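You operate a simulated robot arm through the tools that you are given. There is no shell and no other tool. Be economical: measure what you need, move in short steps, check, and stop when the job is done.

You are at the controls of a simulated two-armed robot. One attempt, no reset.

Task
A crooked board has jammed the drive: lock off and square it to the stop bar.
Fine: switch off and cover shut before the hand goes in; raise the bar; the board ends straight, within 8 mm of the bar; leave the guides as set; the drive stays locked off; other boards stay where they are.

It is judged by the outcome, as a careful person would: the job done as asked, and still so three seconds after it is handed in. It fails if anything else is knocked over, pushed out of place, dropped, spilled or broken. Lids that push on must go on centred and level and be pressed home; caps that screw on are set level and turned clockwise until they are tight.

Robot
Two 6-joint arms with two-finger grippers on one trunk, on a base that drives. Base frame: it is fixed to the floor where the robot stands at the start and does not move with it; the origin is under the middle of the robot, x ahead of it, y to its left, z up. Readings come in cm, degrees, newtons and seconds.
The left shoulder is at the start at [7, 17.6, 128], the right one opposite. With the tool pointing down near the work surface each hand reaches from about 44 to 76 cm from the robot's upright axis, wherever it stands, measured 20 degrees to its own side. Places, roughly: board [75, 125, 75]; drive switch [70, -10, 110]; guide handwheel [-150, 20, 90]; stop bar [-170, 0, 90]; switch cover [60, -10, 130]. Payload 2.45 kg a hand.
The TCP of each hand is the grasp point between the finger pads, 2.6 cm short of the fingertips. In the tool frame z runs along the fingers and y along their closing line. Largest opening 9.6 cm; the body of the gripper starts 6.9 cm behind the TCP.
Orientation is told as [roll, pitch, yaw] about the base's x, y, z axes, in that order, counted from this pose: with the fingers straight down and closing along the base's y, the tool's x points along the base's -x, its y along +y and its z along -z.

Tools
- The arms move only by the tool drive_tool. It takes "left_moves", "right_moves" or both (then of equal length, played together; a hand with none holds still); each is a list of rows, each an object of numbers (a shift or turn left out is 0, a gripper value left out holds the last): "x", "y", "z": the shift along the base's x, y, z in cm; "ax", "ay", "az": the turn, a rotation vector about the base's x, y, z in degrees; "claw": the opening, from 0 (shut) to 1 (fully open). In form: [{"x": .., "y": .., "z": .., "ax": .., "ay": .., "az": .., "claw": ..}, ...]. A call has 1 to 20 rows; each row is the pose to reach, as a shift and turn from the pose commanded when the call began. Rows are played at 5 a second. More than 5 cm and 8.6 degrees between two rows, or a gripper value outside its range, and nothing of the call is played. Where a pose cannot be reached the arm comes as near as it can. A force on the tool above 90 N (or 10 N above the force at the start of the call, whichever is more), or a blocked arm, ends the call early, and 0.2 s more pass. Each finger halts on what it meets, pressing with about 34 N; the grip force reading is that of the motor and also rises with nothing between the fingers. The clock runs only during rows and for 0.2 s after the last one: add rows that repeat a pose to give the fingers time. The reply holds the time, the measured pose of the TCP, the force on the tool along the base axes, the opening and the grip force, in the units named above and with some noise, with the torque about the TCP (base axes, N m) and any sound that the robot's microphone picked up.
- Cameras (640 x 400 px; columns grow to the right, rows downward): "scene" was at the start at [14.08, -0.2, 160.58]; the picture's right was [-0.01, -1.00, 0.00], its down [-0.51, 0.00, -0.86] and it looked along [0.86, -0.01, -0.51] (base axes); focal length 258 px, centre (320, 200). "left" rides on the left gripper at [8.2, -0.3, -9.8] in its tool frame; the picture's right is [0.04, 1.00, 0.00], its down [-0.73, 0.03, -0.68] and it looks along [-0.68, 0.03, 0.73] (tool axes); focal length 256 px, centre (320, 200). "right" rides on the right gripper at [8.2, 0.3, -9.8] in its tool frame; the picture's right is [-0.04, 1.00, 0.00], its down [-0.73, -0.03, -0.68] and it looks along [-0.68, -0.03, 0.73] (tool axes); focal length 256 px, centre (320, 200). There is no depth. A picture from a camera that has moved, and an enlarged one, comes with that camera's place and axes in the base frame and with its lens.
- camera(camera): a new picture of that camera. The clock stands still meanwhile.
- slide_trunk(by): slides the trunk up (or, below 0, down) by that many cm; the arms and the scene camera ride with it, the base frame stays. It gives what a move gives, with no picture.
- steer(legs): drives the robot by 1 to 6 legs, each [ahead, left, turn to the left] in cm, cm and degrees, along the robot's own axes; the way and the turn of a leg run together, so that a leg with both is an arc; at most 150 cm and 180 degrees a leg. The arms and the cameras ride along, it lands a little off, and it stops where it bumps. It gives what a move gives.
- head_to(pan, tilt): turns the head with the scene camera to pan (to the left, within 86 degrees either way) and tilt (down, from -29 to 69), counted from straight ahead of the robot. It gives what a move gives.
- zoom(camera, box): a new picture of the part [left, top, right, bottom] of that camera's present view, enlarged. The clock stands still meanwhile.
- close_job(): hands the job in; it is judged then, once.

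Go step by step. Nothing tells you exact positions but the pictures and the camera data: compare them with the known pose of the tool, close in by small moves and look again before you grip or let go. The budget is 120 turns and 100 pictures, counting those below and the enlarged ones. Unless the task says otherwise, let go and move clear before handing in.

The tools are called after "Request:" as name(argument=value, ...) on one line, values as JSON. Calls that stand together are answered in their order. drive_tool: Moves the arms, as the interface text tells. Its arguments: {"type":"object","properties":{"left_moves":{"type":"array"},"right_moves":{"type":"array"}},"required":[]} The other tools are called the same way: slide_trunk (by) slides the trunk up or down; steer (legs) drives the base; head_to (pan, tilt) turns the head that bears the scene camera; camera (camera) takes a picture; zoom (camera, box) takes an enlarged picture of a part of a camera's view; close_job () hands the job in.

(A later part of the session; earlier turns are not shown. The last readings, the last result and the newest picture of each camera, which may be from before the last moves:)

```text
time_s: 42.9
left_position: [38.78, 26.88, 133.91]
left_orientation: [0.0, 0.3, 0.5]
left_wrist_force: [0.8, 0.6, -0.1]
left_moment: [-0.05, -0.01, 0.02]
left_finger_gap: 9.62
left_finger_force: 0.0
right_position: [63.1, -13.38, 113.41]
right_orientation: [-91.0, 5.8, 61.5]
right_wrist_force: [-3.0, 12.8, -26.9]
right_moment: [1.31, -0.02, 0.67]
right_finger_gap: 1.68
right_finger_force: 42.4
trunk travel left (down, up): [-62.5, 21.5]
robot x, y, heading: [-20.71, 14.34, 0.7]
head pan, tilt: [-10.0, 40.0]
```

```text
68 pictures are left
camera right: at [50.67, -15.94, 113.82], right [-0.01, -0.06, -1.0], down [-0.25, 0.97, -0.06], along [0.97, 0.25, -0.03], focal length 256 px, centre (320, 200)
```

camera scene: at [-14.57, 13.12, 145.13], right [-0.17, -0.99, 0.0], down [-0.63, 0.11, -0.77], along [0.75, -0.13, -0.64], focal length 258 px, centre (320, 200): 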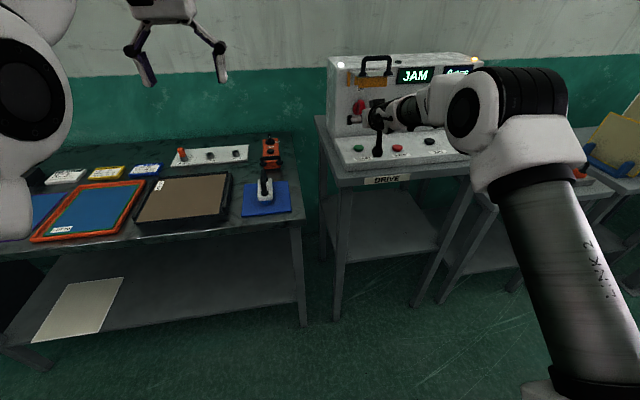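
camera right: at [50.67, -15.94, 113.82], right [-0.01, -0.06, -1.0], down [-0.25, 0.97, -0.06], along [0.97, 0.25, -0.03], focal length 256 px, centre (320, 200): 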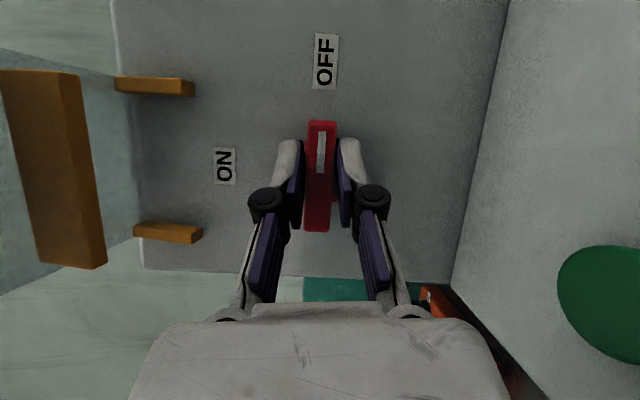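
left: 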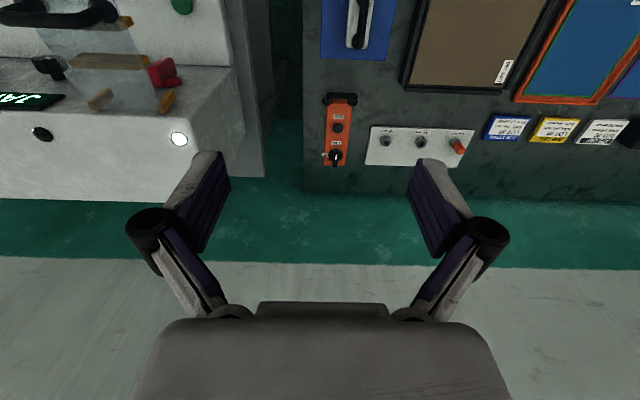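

The mark now points right at OFF and the torque shows it reached its stop. I release, retreat, and look at the panel.

Request:
drive_tool(right_moves=[{"claw": 0.3}, {"x": -2, "claw": 0.3}, {"x": -5, "claw": 0.3}, {"x": -9, "claw": 0.3}])

Request:
camera(camera="right")

Request:
zoom(camera="scene", box=[300, 30, 500, 180])

```text
time_s: 43.9
left_position: [38.28, 26.7, 134.45]
left_orientation: [0.1, -0.1, 0.5]
left_wrist_force: [-0.5, 0.6, -0.7]
left_moment: [-0.05, -0.05, 0.01]
left_finger_gap: 9.6
left_finger_force: 0.0
right_position: [53.45, -13.56, 113.94]
right_orientation: [-91.2, 5.5, 61.4]
right_wrist_force: [-0.5, -0.8, 0.1]
right_moment: [0.05, 0.01, 0.01]
right_finger_gap: 2.9
right_finger_force: 0.0
trunk travel left (down, up): [-62.5, 21.5]
robot x, y, heading: [-20.87, 14.46, 0.4]
head pan, tilt: [-10.0, 40.0]
```

```text
67 pictures are left
camera right: at [41.07, -16.07, 114.15], right [-0.01, -0.06, -1.0], down [-0.24, 0.97, -0.06], along [0.97, 0.24, -0.02], focal length 256 px, centre (320, 200)
```

right: 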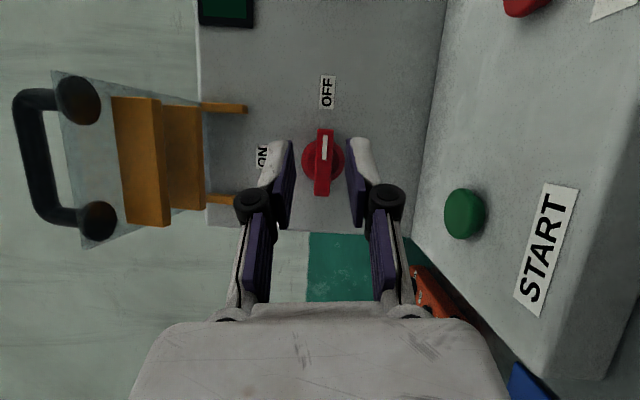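

```text
2.67 times, centred on (400, 105) of scene
camera zoom: at [-7.83, 13.22, 145.16], right [-0.17, -0.99, 0.0], down [-0.63, 0.11, -0.77], along [0.76, -0.13, -0.64], focal length 687 px, centre (107, 453)
```

zoom: 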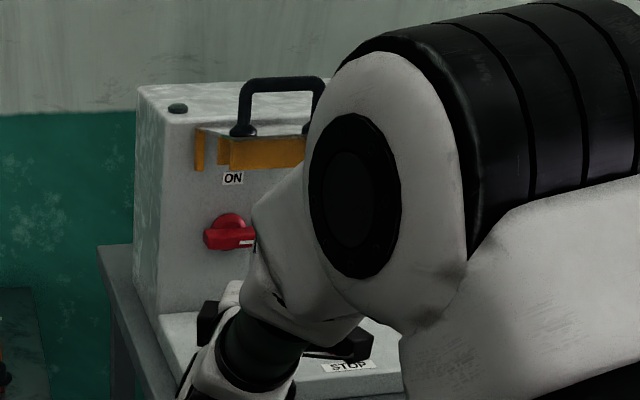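

The lamp went dark and the switch is at OFF. Next the cover: I retreat, bring the hand upright again, then push the cover down from above.

Request:
steer(legs=[[-15, 0, 0]])

Request:
drive_tool(right_moves=[{"ax": 8}, {"ax": 16}, {"ax": 24}, {"ax": 32}, {"ax": 40}, {"ax": 48}, {"ax": 56}, {"ax": 64}, {"ax": 72}, {"ax": 80}, {"ax": 87}, {"ax": 87, "claw": 0}])

Request:
drive_tool(right_moves=[{"z": 3, "ay": 7}, {"z": 6, "ay": 14}, {"z": 9, "ay": 21}, {"z": 12, "ay": 28}, {"z": 15, "ay": 35}, {"z": 18, "ay": 42}])

```text
time_s: 45.2
left_position: [23.68, 26.81, 134.13]
left_orientation: [0.0, 0.2, 0.6]
left_wrist_force: [-0.3, 0.2, 0.0]
left_moment: [-0.04, 0.01, -0.02]
left_finger_gap: 9.58
left_finger_force: 0.1
right_position: [38.85, -13.72, 113.62]
right_orientation: [-91.1, 5.8, 61.3]
right_wrist_force: [-0.3, 0.1, 0.2]
right_moment: [-0.01, -0.01, -0.01]
right_finger_gap: 2.87
right_finger_force: 0.1
trunk travel left (down, up): [-62.5, 21.5]
robot x, y, heading: [-36.01, 14.51, 0.4]
head pan, tilt: [-10.0, 40.0]
```

```text
time_s: 47.9
left_position: [23.48, 26.67, 134.24]
left_orientation: [0.0, 0.1, 0.5]
left_wrist_force: [0.1, 0.8, 0.2]
left_moment: [0.02, -0.03, 0.02]
left_finger_gap: 9.6
left_finger_force: 0.0
right_position: [38.69, -13.63, 113.65]
right_orientation: [-17.2, -60.1, 16.6]
right_wrist_force: [0.0, -0.1, -0.3]
right_moment: [0.03, 0.03, 0.03]
right_finger_gap: 0.0
right_finger_force: 28.8
trunk travel left (down, up): [-62.5, 21.5]
robot x, y, heading: [-36.55, 14.52, 0.4]
head pan, tilt: [-10.0, 40.0]
```

```text
time_s: 49.2
left_position: [23.38, 26.7, 134.32]
left_orientation: [0.0, 0.0, 0.5]
left_wrist_force: [0.7, 0.6, 1.1]
left_moment: [0.0, -0.03, 0.0]
left_finger_gap: 9.58
left_finger_force: 0.1
right_position: [32.03, -14.43, 122.6]
right_orientation: [-13.4, -24.2, 2.5]
right_wrist_force: [0.2, 0.0, -1.3]
right_moment: [0.04, -0.01, -0.02]
right_finger_gap: 0.01
right_finger_force: 28.4
right hand out of reach, approached as far as the arm can: row 1, 2, 3, 4, 5, 6
trunk travel left (down, up): [-62.5, 21.5]
robot x, y, heading: [-35.99, 14.93, 0.7]
head pan, tilt: [-10.0, 40.0]
```

Request:
slide_trunk(by=14)

Request:
drive_tool(right_moves=[{"z": 1.5, "ax": 6, "az": 2}, {"z": 3, "ax": 12, "az": 4}])

Request:
steer(legs=[[18, 0, 0]])

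Request:
camera(camera="right")

Request:
camera(camera="scene")

```text
time_s: 50.9
left_position: [23.47, 26.61, 148.21]
left_orientation: [-0.1, 0.2, 0.5]
left_wrist_force: [1.1, 0.4, 0.0]
left_moment: [0.0, 0.02, -0.03]
left_finger_gap: 9.62
left_finger_force: 0.0
right_position: [32.15, -14.59, 136.55]
right_orientation: [-13.4, -24.3, 2.5]
right_wrist_force: [-0.5, -0.8, -1.1]
right_moment: [0.03, 0.02, 0.02]
right_finger_gap: 0.0
right_finger_force: 28.3
trunk travel left (down, up): [-76.5, 7.5]
robot x, y, heading: [-36.62, 14.55, 0.7]
head pan, tilt: [-10.0, 40.0]
```

```text
time_s: 51.5
left_position: [23.27, 26.58, 148.28]
left_orientation: [0.1, -0.1, 0.6]
left_wrist_force: [-0.6, -0.5, 1.1]
left_moment: [0.02, -0.01, -0.01]
left_finger_gap: 9.61
left_finger_force: 0.0
right_position: [26.93, -18.6, 135.12]
right_orientation: [-2.8, -26.7, -3.0]
right_wrist_force: [-0.1, -0.7, 0.4]
right_moment: [0.01, -0.04, 0.07]
right_finger_gap: 0.0
right_finger_force: 28.5
right hand out of reach, approached as far as the arm can: row 1, 2
trunk travel left (down, up): [-76.5, 7.5]
robot x, y, heading: [-36.15, 14.33, 0.7]
head pan, tilt: [-10.0, 40.0]
```

```text
time_s: 53.0
left_position: [40.89, 26.76, 148.46]
left_orientation: [0.0, -0.2, 0.6]
left_wrist_force: [-0.8, 0.0, -0.8]
left_moment: [-0.05, -0.04, 0.01]
left_finger_gap: 9.62
left_finger_force: 0.0
right_position: [44.46, -18.13, 135.27]
right_orientation: [-2.8, -26.8, -2.9]
right_wrist_force: [-0.2, -0.1, 0.3]
right_moment: [-0.03, -0.03, -0.01]
right_finger_gap: 0.0
right_finger_force: 29.2
trunk travel left (down, up): [-76.5, 7.5]
robot x, y, heading: [-18.1, 14.58, 0.6]
head pan, tilt: [-10.0, 40.0]
```

```text
65 pictures are left
camera right: at [32.88, -16.88, 140.4], right [0.11, 0.99, -0.03], down [0.35, -0.01, 0.94], along [0.93, -0.11, -0.35], focal length 256 px, centre (320, 200)
```

right: 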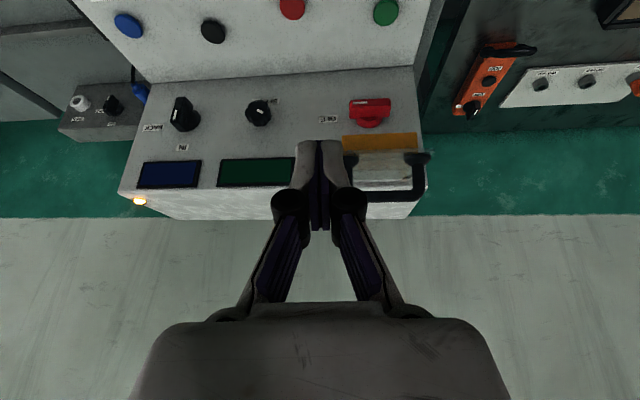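

```text
64 pictures are left
camera scene: at [-5.26, 13.19, 159.19], right [-0.17, -0.99, 0.0], down [-0.63, 0.11, -0.77], along [0.76, -0.13, -0.64], focal length 258 px, centre (320, 200)
```

scene: 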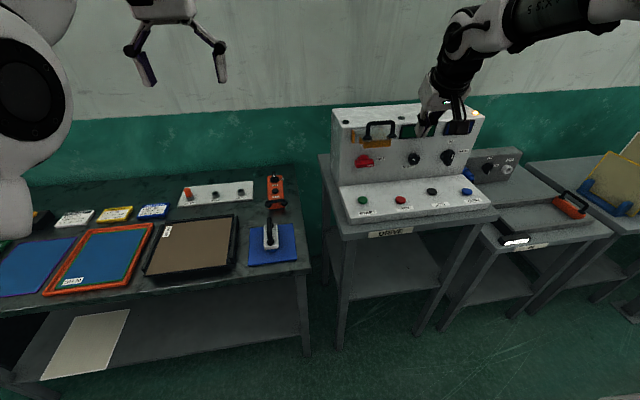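

The panel displays are dark now. The handle bar is about (57,-13,130); I position the closed fingertips just above it.

Request:
drive_tool(right_moves=[{"x": 4, "y": 1.6, "z": 1.5}, {"x": 8, "y": 3.2, "z": 2}, {"x": 11.5, "y": 4.8, "z": 2}, {"x": 11.5, "y": 4.8, "z": 2}])

Request:
camera(camera="right")

Request:
zoom(camera="scene", box=[320, 60, 500, 200])

```text
time_s: 54.0
left_position: [41.47, 26.77, 148.25]
left_orientation: [0.0, 0.0, 0.5]
left_wrist_force: [0.2, -0.5, 0.1]
left_moment: [0.01, -0.01, -0.03]
left_finger_gap: 9.58
left_finger_force: 0.0
right_position: [52.74, -19.25, 134.72]
right_orientation: [-6.6, -28.2, -3.4]
right_wrist_force: [0.2, 0.3, 0.1]
right_moment: [0.02, 0.0, 0.0]
right_finger_gap: 0.01
right_finger_force: 28.4
right hand out of reach, approached as far as the arm can: row 1, 2, 3, 4
trunk travel left (down, up): [-76.5, 7.5]
robot x, y, heading: [-18.37, 14.96, 0.6]
head pan, tilt: [-10.0, 40.0]
```

```text
63 pictures are left
camera right: at [41.06, -17.14, 139.46], right [0.15, 0.99, -0.08], down [0.33, 0.03, 0.94], along [0.93, -0.17, -0.32], focal length 256 px, centre (320, 200)
```

right: 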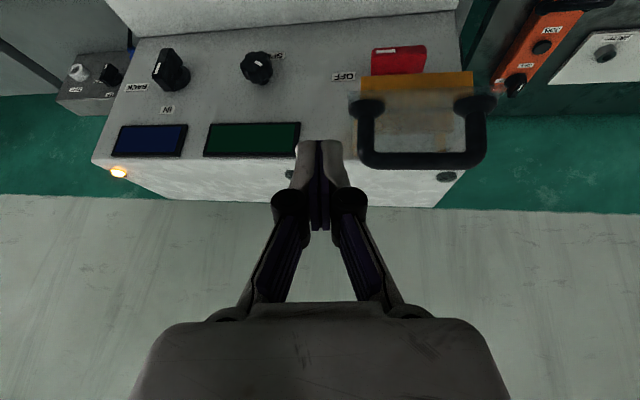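

```text
2.86 times, centred on (410, 130) of scene
camera zoom: at [-4.73, 13.23, 159.13], right [-0.17, -0.99, 0.0], down [-0.63, 0.11, -0.77], along [0.76, -0.13, -0.64], focal length 736 px, centre (63, 400)
```

zoom: 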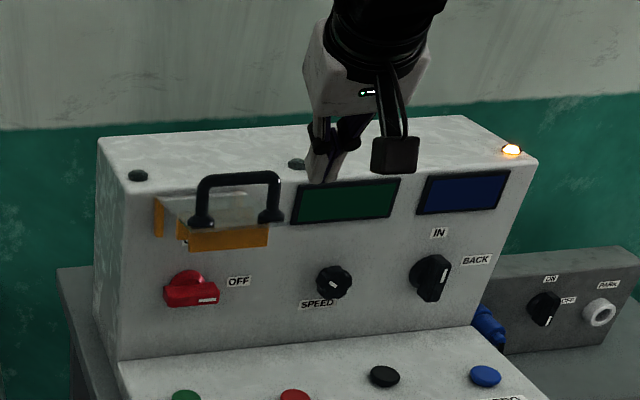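

The right arm is cramped here; the left hand is upright and free, so I shift the base right 39 cm and use the left hand on the cover instead.

Request:
slide_trunk(by=5)

Request:
steer(legs=[[-8, 0, 0], [0, -39, 0], [18, 0, 0]])

Request:
camera(camera="left")

Request:
camera(camera="scene")

```text
time_s: 54.9
left_position: [41.26, 26.8, 153.31]
left_orientation: [0.0, 0.0, 0.5]
left_wrist_force: [-1.0, 0.3, 0.4]
left_moment: [0.04, 0.01, -0.04]
left_finger_gap: 9.59
left_finger_force: 0.1
right_position: [52.61, -19.29, 139.66]
right_orientation: [-6.6, -28.3, -3.3]
right_wrist_force: [0.6, 0.1, -0.1]
right_moment: [0.03, -0.02, 0.03]
right_finger_gap: 0.01
right_finger_force: 28.7
trunk travel left (down, up): [-81.5, 2.5]
robot x, y, heading: [-18.35, 14.74, 0.7]
head pan, tilt: [-10.0, 40.0]
```

```text
time_s: 59.2
left_position: [51.26, -12.02, 153.41]
left_orientation: [0.0, -0.2, 0.7]
left_wrist_force: [-0.6, -0.2, 0.0]
left_moment: [-0.02, -0.05, -0.04]
left_finger_gap: 9.59
left_finger_force: 0.0
right_position: [62.71, -58.09, 140.1]
right_orientation: [-6.6, -28.5, -3.2]
right_wrist_force: [-0.6, -0.2, 0.0]
right_moment: [0.01, 0.03, -0.03]
right_finger_gap: 0.0
right_finger_force: 28.6
trunk travel left (down, up): [-81.5, 2.5]
robot x, y, heading: [-7.79, -24.63, 0.8]
head pan, tilt: [-10.0, 40.0]
```

```text
61 pictures are left
camera left: at [43.02, -12.44, 163.18], right [-0.05, 1.0, 0.0], down [0.73, 0.04, 0.68], along [0.68, 0.04, -0.73], focal length 256 px, centre (320, 200)
```

left: 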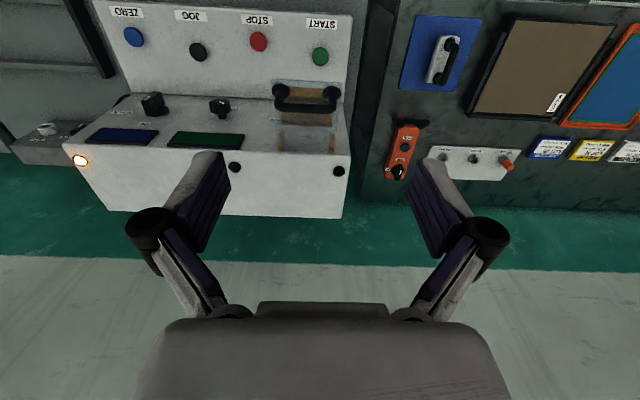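

```text
60 pictures are left
camera scene: at [5.1, -25.74, 164.19], right [-0.16, -0.99, 0.0], down [-0.63, 0.1, -0.77], along [0.76, -0.12, -0.64], focal length 258 px, centre (320, 200)
```

scene: 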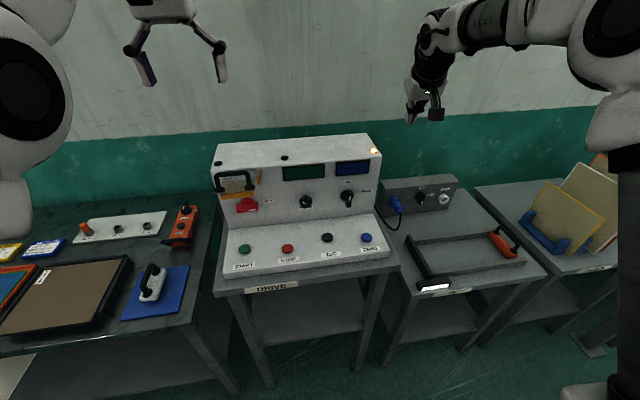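

From here the handle bar triangulates to (57,-13.3,130). I close the left fingers and lower them to just above it, pitched a little forward.

Request:
drive_tool(left_moves=[{"x": 1, "y": -0.4, "z": -4, "ay": -5, "claw": 0.5}, {"x": 2, "y": -0.8, "z": -8, "ay": -10, "claw": 0}, {"x": 3.5, "y": -1.1, "z": -12, "ay": -16, "claw": 0}, {"x": 4.7, "y": -1.4, "z": -16, "ay": -22, "claw": 0}, {"x": 4.7, "y": -1.4, "z": -17, "ay": -25, "claw": 0}])

Request:
camera(camera="left")

```text
time_s: 60.4
left_position: [56.26, -13.15, 136.26]
left_orientation: [-0.6, -25.1, 1.1]
left_wrist_force: [-0.3, 0.0, 0.1]
left_moment: [0.01, 0.01, -0.01]
left_finger_gap: 0.0
left_finger_force: 28.4
right_position: [62.94, -58.05, 139.95]
right_orientation: [-6.5, -28.4, -3.2]
right_wrist_force: [-0.4, -0.3, 0.3]
right_moment: [-0.01, -0.07, 0.0]
right_finger_gap: 0.0
right_finger_force: 27.9
trunk travel left (down, up): [-81.5, 2.5]
robot x, y, heading: [-7.87, -24.52, 0.9]
head pan, tilt: [-10.0, 40.0]
```

```text
59 pictures are left
camera left: at [44.7, -13.7, 141.66], right [-0.05, 1.0, -0.03], down [0.38, 0.04, 0.93], along [0.93, 0.04, -0.38], focal length 256 px, centre (320, 200)
```

left: 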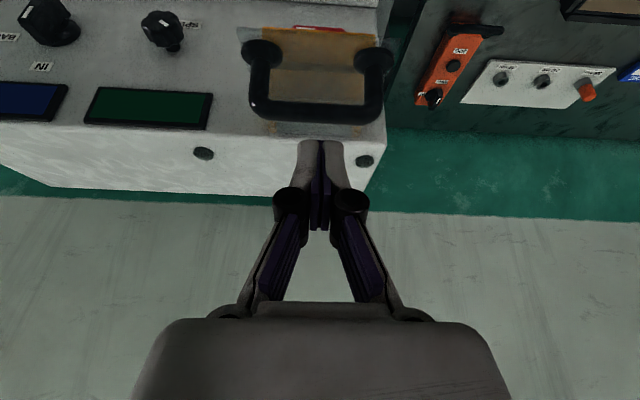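

The fingertips sit about 2 cm above the bar. I push the first part of the arc and check.

Request:
drive_tool(left_moves=[{"x": -0.2, "z": -2.1}, {"x": -1.3, "z": -3.7}, {"x": -2.3, "z": -5.2}, {"x": -3, "z": -7, "ay": -3}, {"x": -3.5, "z": -8.8, "ay": -5}])

Request:
camera(camera="left")

Request:
zoom(camera="scene", box=[180, 100, 380, 250])

```text
time_s: 61.6
left_position: [53.69, -10.91, 129.02]
left_orientation: [-4.6, -30.4, 4.7]
left_wrist_force: [0.0, -0.2, 0.3]
left_moment: [0.01, -0.04, 0.01]
left_finger_gap: 0.01
left_finger_force: 28.6
left hand out of reach, approached as far as the arm can: row 4, 5
right_position: [62.87, -58.24, 139.91]
right_orientation: [-6.5, -28.4, -3.3]
right_wrist_force: [0.2, -0.7, 0.2]
right_moment: [0.01, -0.02, 0.01]
right_finger_gap: 0.0
right_finger_force: 28.6
trunk travel left (down, up): [-81.5, 2.5]
robot x, y, heading: [-7.97, -24.58, 0.6]
head pan, tilt: [-10.0, 40.0]
```

```text
58 pictures are left
camera left: at [41.79, -11.47, 133.2], right [-0.07, 0.99, -0.09], down [0.28, 0.11, 0.95], along [0.96, 0.04, -0.29], focal length 256 px, centre (320, 200)
```

left: 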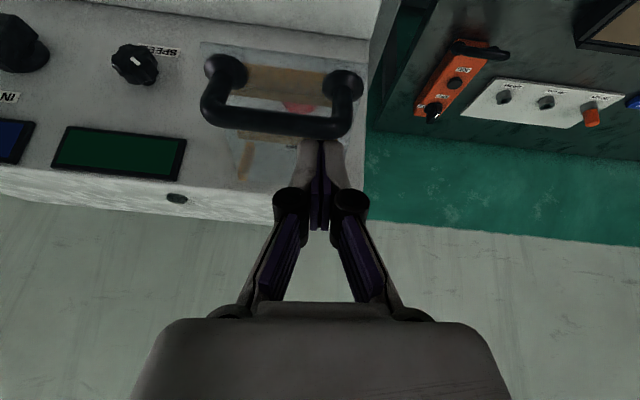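

```text
2.67 times, centred on (280, 175) of scene
camera zoom: at [5.39, -25.8, 164.16], right [-0.16, -0.99, 0.0], down [-0.63, 0.1, -0.77], along [0.76, -0.12, -0.64], focal length 687 px, centre (427, 267)
```

zoom: 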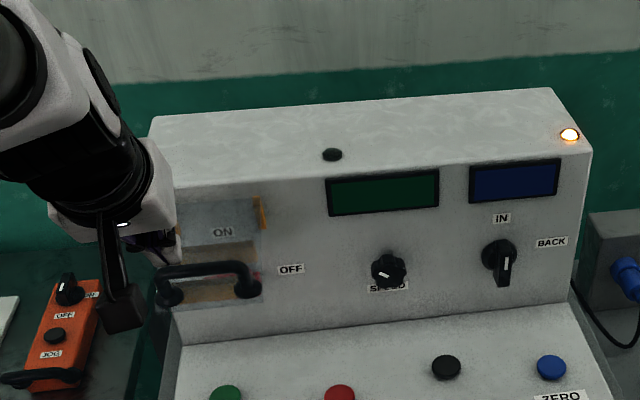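

The cover follows the finger (bar now about (54.5,-13.8,125)). The arm is at a limit here, so I re-centre slightly and use the trunk to carry the push straight down.

Request:
drive_tool(left_moves=[{"z": 1.5, "y": -1, "ax": 1}, {"z": 1.5, "y": -2, "ax": 2, "az": -2}])

Request:
slide_trunk(by=-9)

Request:
camera(camera="left")

Request:
zoom(camera="scene", box=[180, 70, 380, 220])

```text
time_s: 62.2
left_position: [54.59, -11.35, 130.44]
left_orientation: [-2.3, -30.1, 1.2]
left_wrist_force: [0.1, -0.3, 0.8]
left_moment: [0.01, 0.0, 0.01]
left_finger_gap: 0.02
left_finger_force: 28.6
left hand out of reach, approached as far as the arm can: row 1, 2
right_position: [63.01, -58.14, 139.85]
right_orientation: [-6.4, -28.4, -3.2]
right_wrist_force: [0.2, -0.2, 0.9]
right_moment: [-0.04, -0.02, -0.03]
right_finger_gap: 0.02
right_finger_force: 28.4
trunk travel left (down, up): [-81.5, 2.5]
robot x, y, heading: [-8.09, -24.49, 0.7]
head pan, tilt: [-10.0, 40.0]
```

```text
time_s: 63.4
left_position: [54.74, -11.36, 121.25]
left_orientation: [-2.2, -30.0, 1.3]
left_wrist_force: [7.2, -1.9, 0.4]
left_moment: [0.0, -0.16, -0.05]
left_finger_gap: 0.0
left_finger_force: 28.0
right_position: [63.15, -58.1, 130.88]
right_orientation: [-6.4, -28.2, -3.1]
right_wrist_force: [0.1, 0.1, 0.0]
right_moment: [0.02, 0.0, -0.03]
right_finger_gap: 0.01
right_finger_force: 28.5
trunk travel left (down, up): [-72.5, 11.5]
robot x, y, heading: [-7.59, -24.41, 0.7]
head pan, tilt: [-10.0, 40.0]
```

```text
56 pictures are left
camera left: at [42.82, -11.6, 125.66], right [-0.04, 1.0, -0.05], down [0.29, 0.06, 0.95], along [0.96, 0.02, -0.3], focal length 256 px, centre (320, 200)
```

left: 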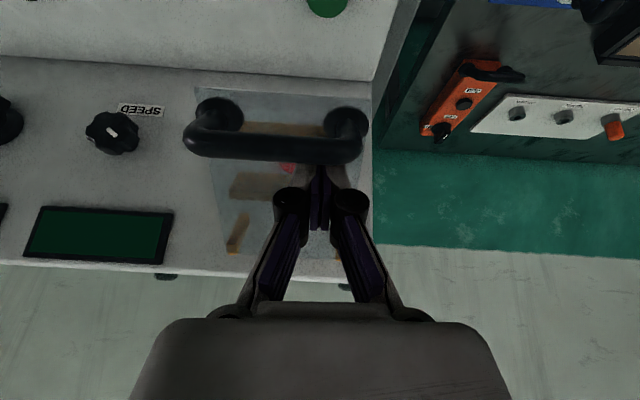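

```text
2.67 times, centred on (280, 145) of scene
camera zoom: at [5.69, -25.82, 155.13], right [-0.16, -0.99, 0.0], down [-0.64, 0.1, -0.77], along [0.76, -0.12, -0.64], focal length 687 px, centre (427, 347)
```

zoom: 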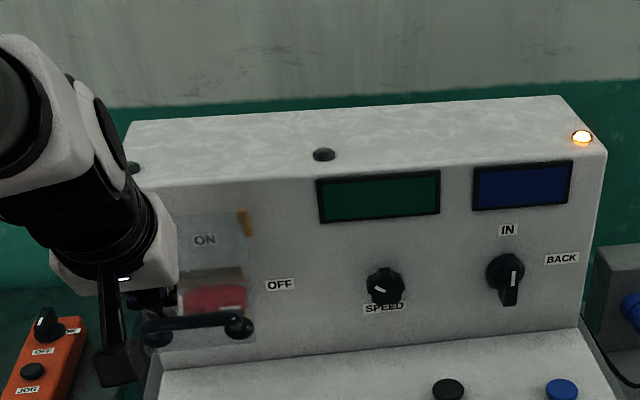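

The cover is down past halfway, the finger now bears on plate/bar. I lower a bit more and push forward.

Request:
slide_trunk(by=-3)

Request:
drive_tool(left_moves=[{"x": 1.5}, {"x": 3}, {"x": 4.5}])

Request:
camera(camera="left")

Request:
zoom(camera="scene", box=[180, 50, 380, 200])

```text
time_s: 64.2
left_position: [54.65, -11.86, 118.38]
left_orientation: [-2.1, -30.1, 1.2]
left_wrist_force: [18.9, -18.4, 6.3]
left_moment: [-0.37, -0.29, -0.17]
left_finger_gap: 0.02
left_finger_force: 28.6
right_position: [63.14, -58.66, 127.66]
right_orientation: [-6.2, -28.2, -3.4]
right_wrist_force: [-0.5, -0.6, -0.3]
right_moment: [-0.03, -0.04, 0.01]
right_finger_gap: 0.01
right_finger_force: 28.9
trunk travel left (down, up): [-69.5, 14.5]
robot x, y, heading: [-8.05, -24.25, 0.6]
head pan, tilt: [-10.0, 40.0]
```

```text
time_s: 65.0
left_position: [58.99, -12.13, 118.72]
left_orientation: [0.3, -30.9, -0.8]
left_wrist_force: [0.4, 0.2, -0.2]
left_moment: [0.03, 0.01, 0.0]
left_finger_gap: 0.0
left_finger_force: 28.3
right_position: [63.24, -58.2, 127.65]
right_orientation: [-6.4, -28.3, -3.3]
right_wrist_force: [-0.7, -0.3, 0.1]
right_moment: [0.02, 0.0, -0.01]
right_finger_gap: 0.0
right_finger_force: 28.0
trunk travel left (down, up): [-69.5, 14.5]
robot x, y, heading: [-7.84, -24.17, 0.5]
head pan, tilt: [-10.0, 40.0]
```

```text
54 pictures are left
camera left: at [47.03, -12.28, 122.9], right [-0.02, 1.0, -0.02], down [0.28, 0.02, 0.96], along [0.96, 0.02, -0.28], focal length 256 px, centre (320, 200)
```

left: 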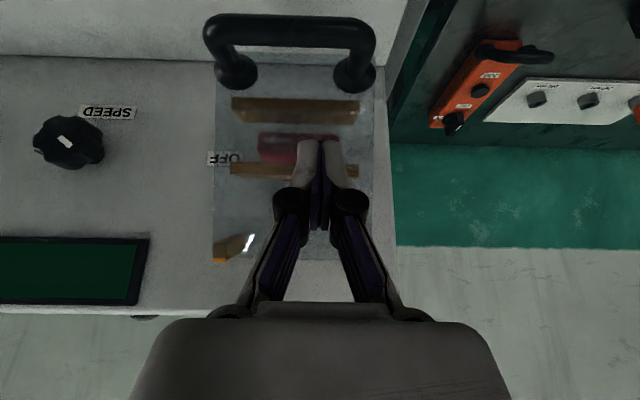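

```text
2.67 times, centred on (280, 125) of scene
camera zoom: at [5.63, -25.87, 152.13], right [-0.16, -0.99, 0.0], down [-0.63, 0.1, -0.77], along [0.76, -0.12, -0.64], focal length 687 px, centre (427, 400)
```

zoom: 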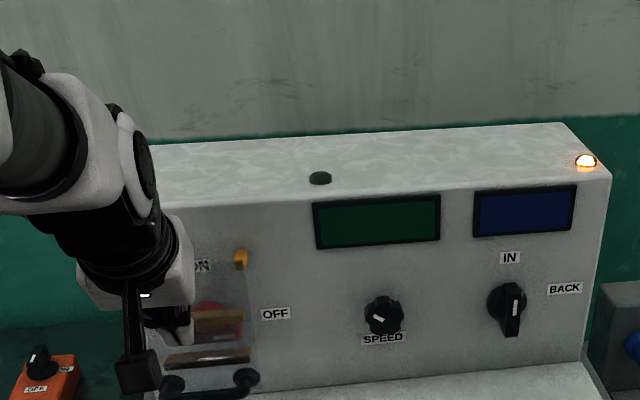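

The cover is almost vertical. I press it home with the fingertip, +x.

Request:
drive_tool(left_moves=[{"x": 1, "z": -0.5}, {"x": 2, "z": -1}, {"x": 3, "z": -1.5}, {"x": 4, "z": -2}])

Request:
camera(camera="left")

```text
time_s: 66.0
left_position: [60.56, -12.32, 116.51]
left_orientation: [1.7, -30.5, -2.2]
left_wrist_force: [-77.8, 13.9, 32.6]
left_moment: [0.16, 0.46, 0.4]
left_finger_gap: 0.6
left_finger_force: 28.2
right_position: [60.88, -57.54, 129.16]
right_orientation: [-6.6, -29.3, -3.1]
right_wrist_force: [0.1, -0.6, -0.3]
right_moment: [0.03, 0.01, -0.01]
right_finger_gap: 0.0
right_finger_force: 28.3
trunk travel left (down, up): [-69.5, 14.5]
robot x, y, heading: [-7.79, -24.34, 0.9]
head pan, tilt: [-10.0, 40.0]
```

```text
52 pictures are left
camera left: at [48.52, -12.56, 120.85], right [-0.01, 1.0, 0.01], down [0.29, 0.0, 0.96], along [0.96, 0.01, -0.29], focal length 256 px, centre (320, 200)
```

left: 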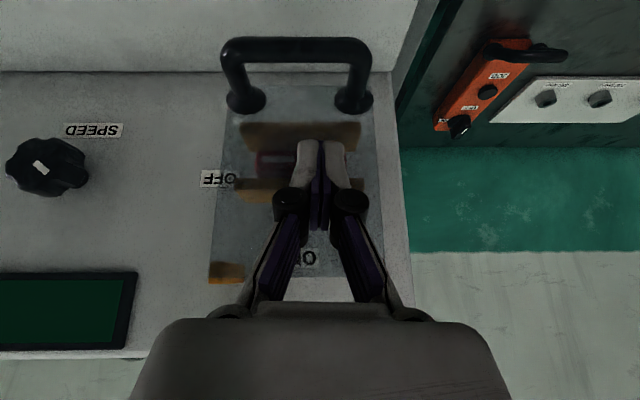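

Pressed firmly to a hard stop. I back off and check that it stays shut.

Request:
drive_tool(left_moves=[{"x": -3}, {"x": -7, "z": 1}, {"x": -11, "z": 2}])

Request:
steer(legs=[[-18, 0, 0]])

Request:
camera(camera="left")

Request:
camera(camera="scene")

```text
time_s: 66.8
left_position: [52.36, -10.64, 118.07]
left_orientation: [-2.2, -29.8, 0.9]
left_wrist_force: [0.3, 0.2, 0.4]
left_moment: [0.02, -0.02, 0.0]
left_finger_gap: 0.0
left_finger_force: 28.3
left hand out of reach, approached as far as the arm can: row 3
right_position: [62.67, -58.13, 127.93]
right_orientation: [-6.6, -28.5, -3.2]
right_wrist_force: [0.5, -0.2, 0.5]
right_moment: [-0.02, 0.05, 0.03]
right_finger_gap: 0.0
right_finger_force: 28.4
trunk travel left (down, up): [-69.5, 14.5]
robot x, y, heading: [-7.89, -24.45, 0.8]
head pan, tilt: [-10.0, 40.0]
```

```text
time_s: 68.3
left_position: [35.01, -10.88, 118.4]
left_orientation: [-2.0, -30.1, 0.9]
left_wrist_force: [-0.2, 0.1, -0.7]
left_moment: [0.03, 0.02, 0.0]
left_finger_gap: 0.01
left_finger_force: 28.6
right_position: [45.42, -58.36, 127.59]
right_orientation: [-6.5, -28.3, -3.2]
right_wrist_force: [0.0, -0.4, 0.0]
right_moment: [0.05, 0.0, 0.01]
right_finger_gap: 0.0
right_finger_force: 28.4
trunk travel left (down, up): [-69.5, 14.5]
robot x, y, heading: [-25.95, -24.66, 0.7]
head pan, tilt: [-10.0, 40.0]
```

```text
51 pictures are left
camera left: at [23.03, -11.09, 122.75], right [-0.03, 1.0, -0.05], down [0.29, 0.06, 0.95], along [0.95, 0.02, -0.3], focal length 256 px, centre (320, 200)
```

left: 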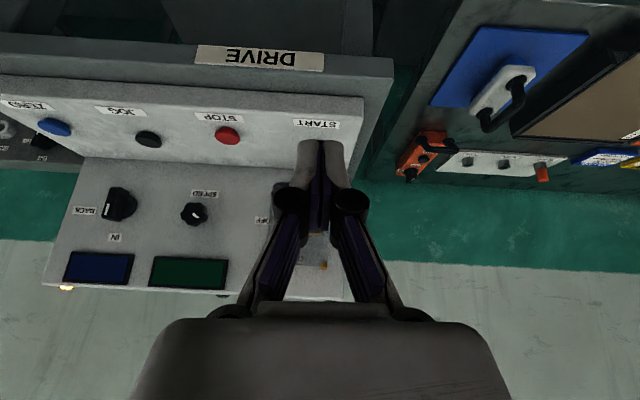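

```text
50 pictures are left
camera scene: at [-11.97, -25.99, 152.1], right [-0.16, -0.99, 0.0], down [-0.64, 0.1, -0.76], along [0.75, -0.12, -0.64], focal length 258 px, centre (320, 200)
```

scene: 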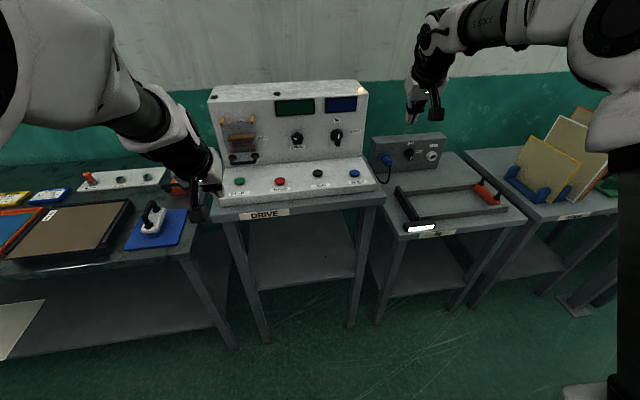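

The cover is shut over the OFF switch. Before going to the feed machine, I check the station to the right (frame with orange handle).

Request:
zoom(camera="scene", box=[360, 100, 640, 275])

Request:
zoom(camera="scene", box=[190, 70, 380, 220])

```text
2.29 times, centred on (500, 188) of scene
camera zoom: at [-11.97, -25.99, 152.1], right [-0.16, -0.99, 0.0], down [-0.64, 0.1, -0.76], along [0.75, -0.12, -0.64], focal length 589 px, centre (-91, 229)
```

zoom: 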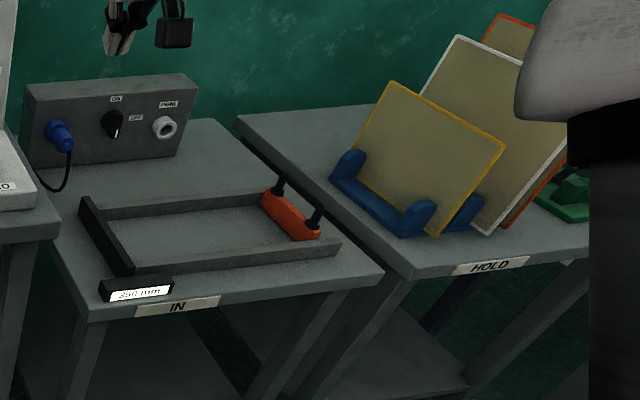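

```text
2.67 times, centred on (285, 145) of scene
camera zoom: at [-11.97, -25.99, 152.1], right [-0.16, -0.99, 0.0], down [-0.64, 0.1, -0.76], along [0.75, -0.12, -0.64], focal length 687 px, centre (413, 347)
```

zoom: 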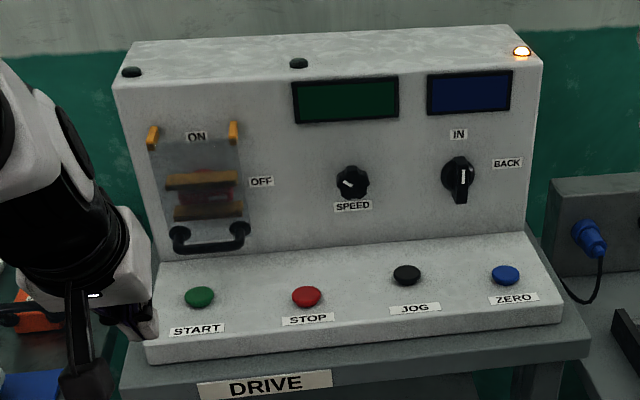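

All locked off. I raise the trunk, turn round left to face the feed machine, and look.

Request:
slide_trunk(by=12)

Request:
steer(legs=[[0, 0, 90], [0, 0, 90]])

Request:
head_to(pan=-12, tilt=28)

Request:
camera(camera="scene")

```text
time_s: 69.8
left_position: [34.85, -10.81, 130.6]
left_orientation: [-2.4, -30.2, 1.1]
left_wrist_force: [-0.2, 0.2, 0.8]
left_moment: [0.03, 0.03, -0.02]
left_finger_gap: 0.0
left_finger_force: 28.0
right_position: [45.18, -58.37, 139.78]
right_orientation: [-6.6, -28.3, -3.2]
right_wrist_force: [0.6, 0.4, 0.4]
right_moment: [0.02, 0.0, -0.02]
right_finger_gap: 0.01
right_finger_force: 28.8
trunk travel left (down, up): [-81.5, 2.5]
robot x, y, heading: [-25.91, -24.65, 0.7]
head pan, tilt: [-10.0, 40.0]
```

```text
time_s: 77.8
left_position: [-86.0, -39.23, 130.51]
left_orientation: [-2.2, -30.2, -178.0]
left_wrist_force: [0.6, -0.4, -0.1]
left_moment: [0.02, 0.01, 0.01]
left_finger_gap: 0.0
left_finger_force: 28.4
right_position: [-97.15, 8.05, 139.7]
right_orientation: [-6.5, -28.3, 177.7]
right_wrist_force: [0.5, -0.4, -0.8]
right_moment: [-0.03, -0.01, -0.02]
right_finger_gap: 0.01
right_finger_force: 28.8
trunk travel left (down, up): [-81.5, 2.5]
robot x, y, heading: [-25.41, -24.71, -178.3]
head pan, tilt: [-10.0, 40.0]
```

```text
time_s: 78.6
left_position: [-86.01, -39.24, 130.66]
left_orientation: [-2.5, -30.2, -177.8]
left_wrist_force: [-0.5, -0.4, 0.2]
left_moment: [0.02, 0.0, 0.01]
left_finger_gap: 0.0
left_finger_force: 27.9
right_position: [-97.2, 8.15, 139.82]
right_orientation: [-6.5, -28.3, 177.8]
right_wrist_force: [-0.8, -0.1, -0.7]
right_moment: [0.0, 0.0, -0.01]
right_finger_gap: 0.0
right_finger_force: 28.7
trunk travel left (down, up): [-81.5, 2.5]
robot x, y, heading: [-25.48, -24.99, -178.6]
head pan, tilt: [-12.0, 28.0]
```

```text
47 pictures are left
camera scene: at [-39.71, -23.15, 165.98], right [0.18, 0.98, 0.0], down [0.46, -0.08, -0.88], along [-0.87, 0.16, -0.47], focal length 258 px, centre (320, 200)
```

scene: 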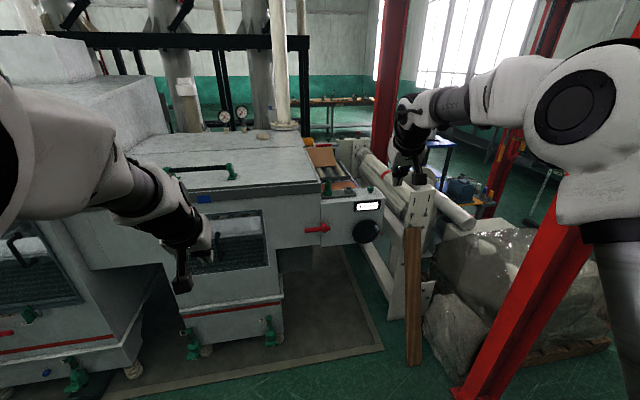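

Request:
zoom(camera="scene", box=[270, 120, 430, 250])

Request:
camera(camera="right")

```text
3.08 times, centred on (350, 185) of scene
camera zoom: at [-39.71, -23.15, 165.98], right [0.18, 0.98, 0.0], down [0.46, -0.08, -0.88], along [-0.87, 0.16, -0.47], focal length 793 px, centre (228, 246)
```

zoom: 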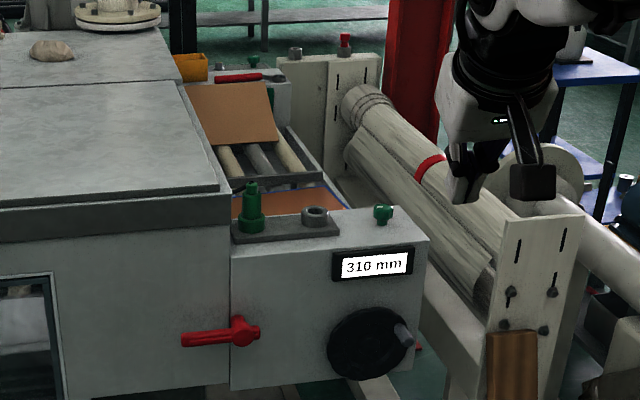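

```text
45 pictures are left
camera right: at [-85.43, 6.16, 144.48], right [-0.13, -0.99, -0.08], down [-0.33, -0.03, 0.94], along [-0.94, 0.15, -0.32], focal length 256 px, centre (320, 200)
```

right: 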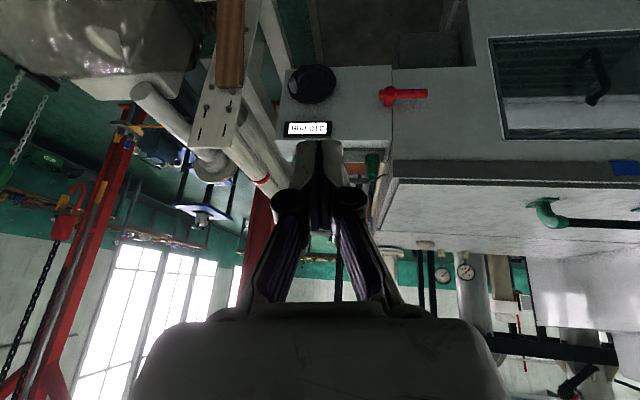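

The infeed runs left-right behind a panel with a 310 mm readout, handwheel and red lever; boards lie on rollers behind it. I drive closer and look from above.

Request:
steer(legs=[[45, -25, -1.5]])

Request:
head_to(pan=0, tilt=38)

Request:
camera(camera="scene")

```text
time_s: 81.6
left_position: [-131.0, -13.94, 130.66]
left_orientation: [-2.4, -30.3, -179.2]
left_wrist_force: [-0.2, -0.7, 0.4]
left_moment: [0.04, -0.01, -0.01]
left_finger_gap: 0.02
left_finger_force: 28.6
right_position: [-141.3, 33.7, 139.84]
right_orientation: [-6.5, -28.5, 176.5]
right_wrist_force: [-0.3, -0.1, -0.4]
right_moment: [-0.01, -0.01, -0.01]
right_finger_gap: 0.02
right_finger_force: 28.1
trunk travel left (down, up): [-81.5, 2.5]
robot x, y, heading: [-70.54, -0.29, -179.5]
head pan, tilt: [-12.0, 28.0]
```

```text
time_s: 82.3
left_position: [-131.37, -13.74, 130.63]
left_orientation: [-2.5, -30.3, -179.1]
left_wrist_force: [-0.1, -0.2, 0.2]
left_moment: [0.02, 0.01, -0.03]
left_finger_gap: 0.0
left_finger_force: 28.6
right_position: [-141.41, 33.87, 139.79]
right_orientation: [-6.5, -28.3, 176.4]
right_wrist_force: [0.0, 0.5, -0.7]
right_moment: [0.02, -0.01, -0.01]
right_finger_gap: 0.0
right_finger_force: 28.6
trunk travel left (down, up): [-81.5, 2.5]
robot x, y, heading: [-70.42, -0.33, -179.8]
head pan, tilt: [0.0, 38.0]
```

```text
44 pictures are left
camera scene: at [-84.29, -0.55, 164.44], right [-0.01, 1.0, 0.0], down [0.62, 0.0, -0.79], along [-0.79, 0.0, -0.62], focal length 258 px, centre (320, 200)
```

scene: 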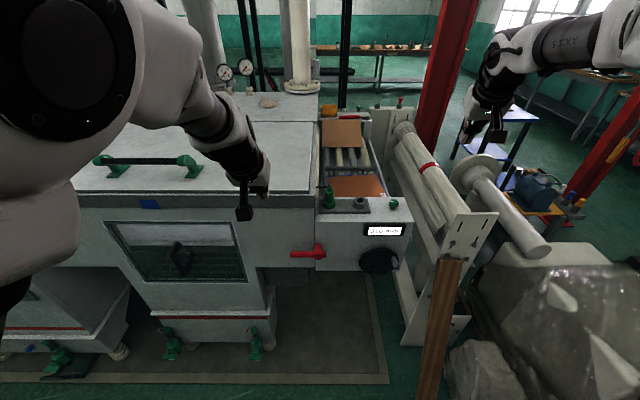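

Request:
zoom(camera="scene", box=[280, 90, 430, 285])

```text
2.05 times, centred on (355, 188) of scene
camera zoom: at [-84.29, -0.55, 164.44], right [-0.01, 1.0, 0.0], down [0.62, 0.0, -0.79], along [-0.79, 0.0, -0.62], focal length 528 px, centre (248, 226)
```

zoom: 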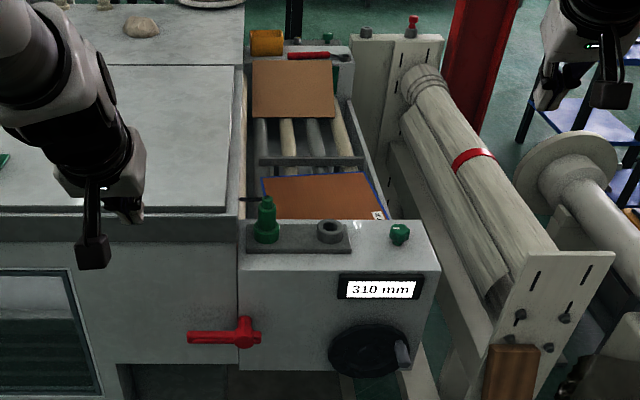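

Request:
slide_trunk(by=2.5)

Request:
steer(legs=[[14, -12, 0]])

Request:
head_to(pan=0, tilt=50)

Request:
zoom(camera="scene", box=[200, 40, 440, 240])

```text
time_s: 83.0
left_position: [-131.23, -13.75, 133.19]
left_orientation: [-2.4, -30.3, -179.1]
left_wrist_force: [-0.1, 0.3, 1.5]
left_moment: [0.01, 0.01, 0.02]
left_finger_gap: 0.01
left_finger_force: 28.9
right_position: [-141.48, 33.8, 142.26]
right_orientation: [-6.5, -28.3, 176.4]
right_wrist_force: [0.7, 0.1, -0.2]
right_moment: [0.0, 0.01, -0.01]
right_finger_gap: 0.0
right_finger_force: 28.8
trunk travel left (down, up): [-84.0, 0.0]
robot x, y, heading: [-70.65, -0.01, -179.9]
head pan, tilt: [0.0, 38.0]
```

```text
time_s: 84.6
left_position: [-145.08, -2.08, 133.18]
left_orientation: [-2.6, -30.3, -179.0]
left_wrist_force: [0.6, -1.2, -0.3]
left_moment: [0.02, 0.0, -0.03]
left_finger_gap: 0.0
left_finger_force: 29.4
right_position: [-155.07, 45.42, 142.62]
right_orientation: [-6.6, -28.6, 176.5]
right_wrist_force: [0.1, -0.4, 0.3]
right_moment: [0.01, 0.05, -0.02]
right_finger_gap: 0.01
right_finger_force: 28.5
trunk travel left (down, up): [-84.0, 0.0]
robot x, y, heading: [-84.79, 11.44, -179.6]
head pan, tilt: [0.0, 38.0]
```

```text
time_s: 85.3
left_position: [-145.24, -1.88, 133.27]
left_orientation: [-2.5, -30.2, -179.3]
left_wrist_force: [0.7, 0.4, 0.0]
left_moment: [0.01, 0.01, 0.0]
left_finger_gap: 0.0
left_finger_force: 27.9
right_position: [-155.47, 45.78, 142.33]
right_orientation: [-6.5, -28.4, 176.5]
right_wrist_force: [-0.4, -0.2, -0.2]
right_moment: [0.01, -0.01, -0.01]
right_finger_gap: 0.0
right_finger_force: 28.7
trunk travel left (down, up): [-84.0, 0.0]
robot x, y, heading: [-84.93, 11.35, -179.9]
head pan, tilt: [0.0, 50.0]
```

```text
2.00 times, centred on (320, 140) of scene
camera zoom: at [-97.46, 11.27, 165.23], right [0.0, 1.0, 0.0], down [0.77, 0.0, -0.64], along [-0.64, 0.0, -0.77], focal length 515 px, centre (320, 320)
```

zoom: 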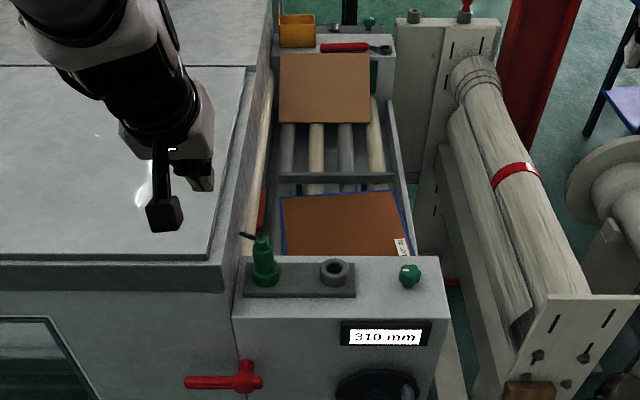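

I want a steep close-up of the infeed: I bring the right hand upright over the front box (camera toward the boards) and move the left hand aside.

Request:
drive_tool(left_moves=[{"y": -4}, {"y": -8}, {"y": -12, "ay": -3}, {"y": -15, "ay": -6}, {"y": -18, "ay": -10}, {"y": -20, "ay": -10}, {"y": -20, "ay": -10}, {"y": -20, "ay": -10}], right_moves=[{"x": 3, "y": -3, "ay": -4}, {"x": 6, "y": -6, "ay": -8}, {"x": 9, "y": -10, "ay": -12, "ax": -3}, {"x": 12, "y": -14, "ay": -16, "ax": -6}, {"x": 15, "y": -18, "ay": -20, "ax": -6}, {"x": 18, "y": -22, "ay": -24, "ax": -6}, {"x": 20, "y": -26, "ay": -28, "ax": -6}, {"x": 20, "y": -29, "ay": -28, "ax": -6}])

Request:
camera(camera="right")

Request:
camera(camera="scene")

```text
time_s: 87.1
left_position: [-145.16, -21.94, 133.18]
left_orientation: [-2.3, -20.2, -179.3]
left_wrist_force: [-0.1, -0.1, 1.1]
left_moment: [-0.01, -0.02, 0.01]
left_finger_gap: 0.01
left_finger_force: 28.9
right_position: [-131.2, 44.33, 141.25]
right_orientation: [-2.4, -0.1, 175.5]
right_wrist_force: [0.7, -1.3, -0.1]
right_moment: [0.01, 0.06, -0.01]
right_finger_gap: 0.0
right_finger_force: 28.7
right hand out of reach, approached as far as the arm can: row 1, 2, 3, 4, 5, 6, 7, 8
trunk travel left (down, up): [-84.0, 0.0]
robot x, y, heading: [-84.66, 11.54, -179.8]
head pan, tilt: [0.0, 50.0]
```

```text
41 pictures are left
camera right: at [-123.09, 42.84, 151.04], right [-0.12, -0.99, -0.04], down [-0.73, 0.06, 0.68], along [-0.67, 0.11, -0.73], focal length 256 px, centre (320, 200)
```

right: 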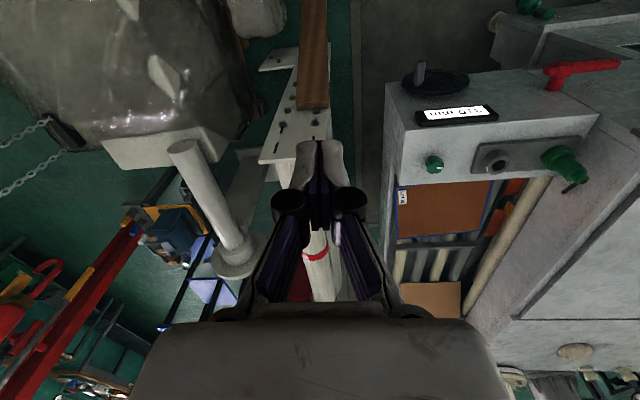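

```text
40 pictures are left
camera scene: at [-97.27, 11.22, 165.24], right [0.0, 1.0, 0.0], down [0.77, 0.0, -0.64], along [-0.64, 0.0, -0.77], focal length 258 px, centre (320, 200)
```

scene: 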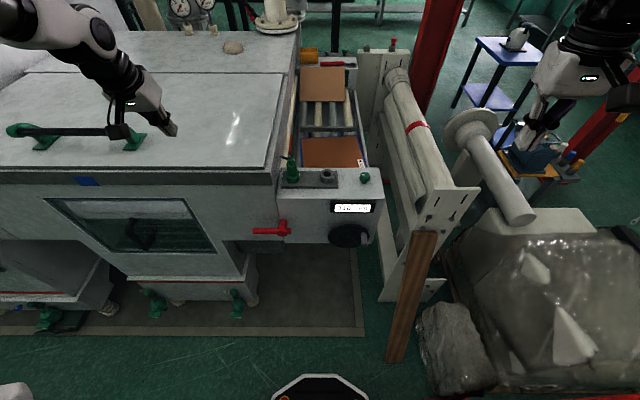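

The right arm can't cross inward, so I shift the base to my left by 27 cm to bring the right hand over the infeed.

Request:
steer(legs=[[0, 27, 0]])

Request:
camera(camera="right")

```text
time_s: 89.0
left_position: [-145.04, -48.87, 133.14]
left_orientation: [-2.3, -20.2, -179.3]
left_wrist_force: [-1.6, -0.2, 0.3]
left_moment: [0.0, -0.02, 0.02]
left_finger_gap: 0.02
left_finger_force: 28.4
right_position: [-131.32, 17.58, 141.09]
right_orientation: [-2.4, 0.0, 175.4]
right_wrist_force: [0.9, 0.0, -0.1]
right_moment: [-0.04, 0.0, 0.03]
right_finger_gap: 0.02
right_finger_force: 28.7
trunk travel left (down, up): [-84.0, 0.0]
robot x, y, heading: [-84.5, -15.31, -179.9]
head pan, tilt: [0.0, 50.0]
```

```text
39 pictures are left
camera right: at [-123.2, 16.16, 150.89], right [-0.12, -0.99, -0.04], down [-0.73, 0.06, 0.68], along [-0.67, 0.11, -0.73], focal length 256 px, centre (320, 200)
```

right: 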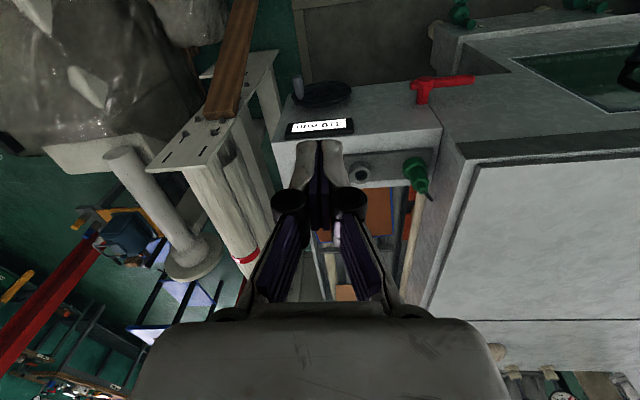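

Request:
steer(legs=[[15, 4, 0]])

Request:
drive_tool(right_moves=[{"claw": 1, "z": 2, "az": 2}, {"claw": 1, "z": 2, "az": 4.5}, {"claw": 1, "z": 2, "az": 4.5}])

Request:
camera(camera="right")

```text
time_s: 90.4
left_position: [-159.56, -52.95, 133.29]
left_orientation: [-2.2, -20.3, -179.3]
left_wrist_force: [0.1, 0.0, 0.0]
left_moment: [-0.02, 0.03, -0.03]
left_finger_gap: 0.0
left_finger_force: 28.3
right_position: [-145.78, 13.41, 141.13]
right_orientation: [-2.4, -0.2, 175.3]
right_wrist_force: [-0.1, -0.2, 0.7]
right_moment: [0.0, 0.03, 0.0]
right_finger_gap: 0.0
right_finger_force: 28.5
trunk travel left (down, up): [-84.0, 0.0]
robot x, y, heading: [-99.4, -19.48, -179.9]
head pan, tilt: [0.0, 50.0]
```

```text
time_s: 91.2
left_position: [-160.06, -53.08, 132.99]
left_orientation: [-2.3, -20.2, -179.2]
left_wrist_force: [0.3, -0.4, 0.6]
left_moment: [0.01, -0.03, 0.03]
left_finger_gap: 0.0
left_finger_force: 28.1
right_position: [-146.32, 13.48, 141.96]
right_orientation: [-2.6, 0.1, 176.2]
right_wrist_force: [0.9, -0.4, 0.1]
right_moment: [0.04, 0.01, 0.0]
right_finger_gap: 9.57
right_finger_force: 0.1
right hand out of reach, approached as far as the arm can: row 1, 2, 3
trunk travel left (down, up): [-84.0, 0.0]
robot x, y, heading: [-99.52, -19.97, -179.7]
head pan, tilt: [0.0, 50.0]
```

```text
38 pictures are left
camera right: at [-138.23, 12.16, 151.76], right [-0.1, -0.99, -0.04], down [-0.73, 0.05, 0.68], along [-0.67, 0.1, -0.73], focal length 256 px, centre (320, 200)
```

right: 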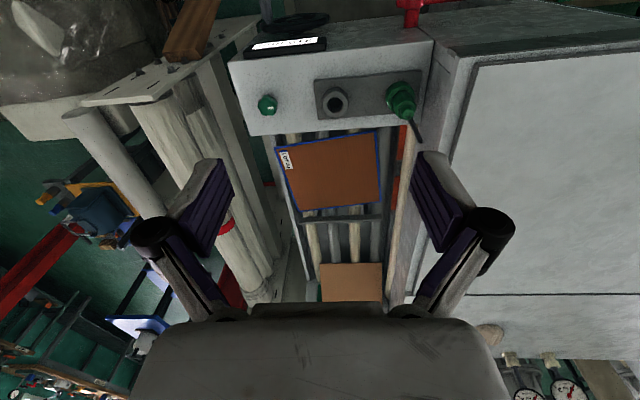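

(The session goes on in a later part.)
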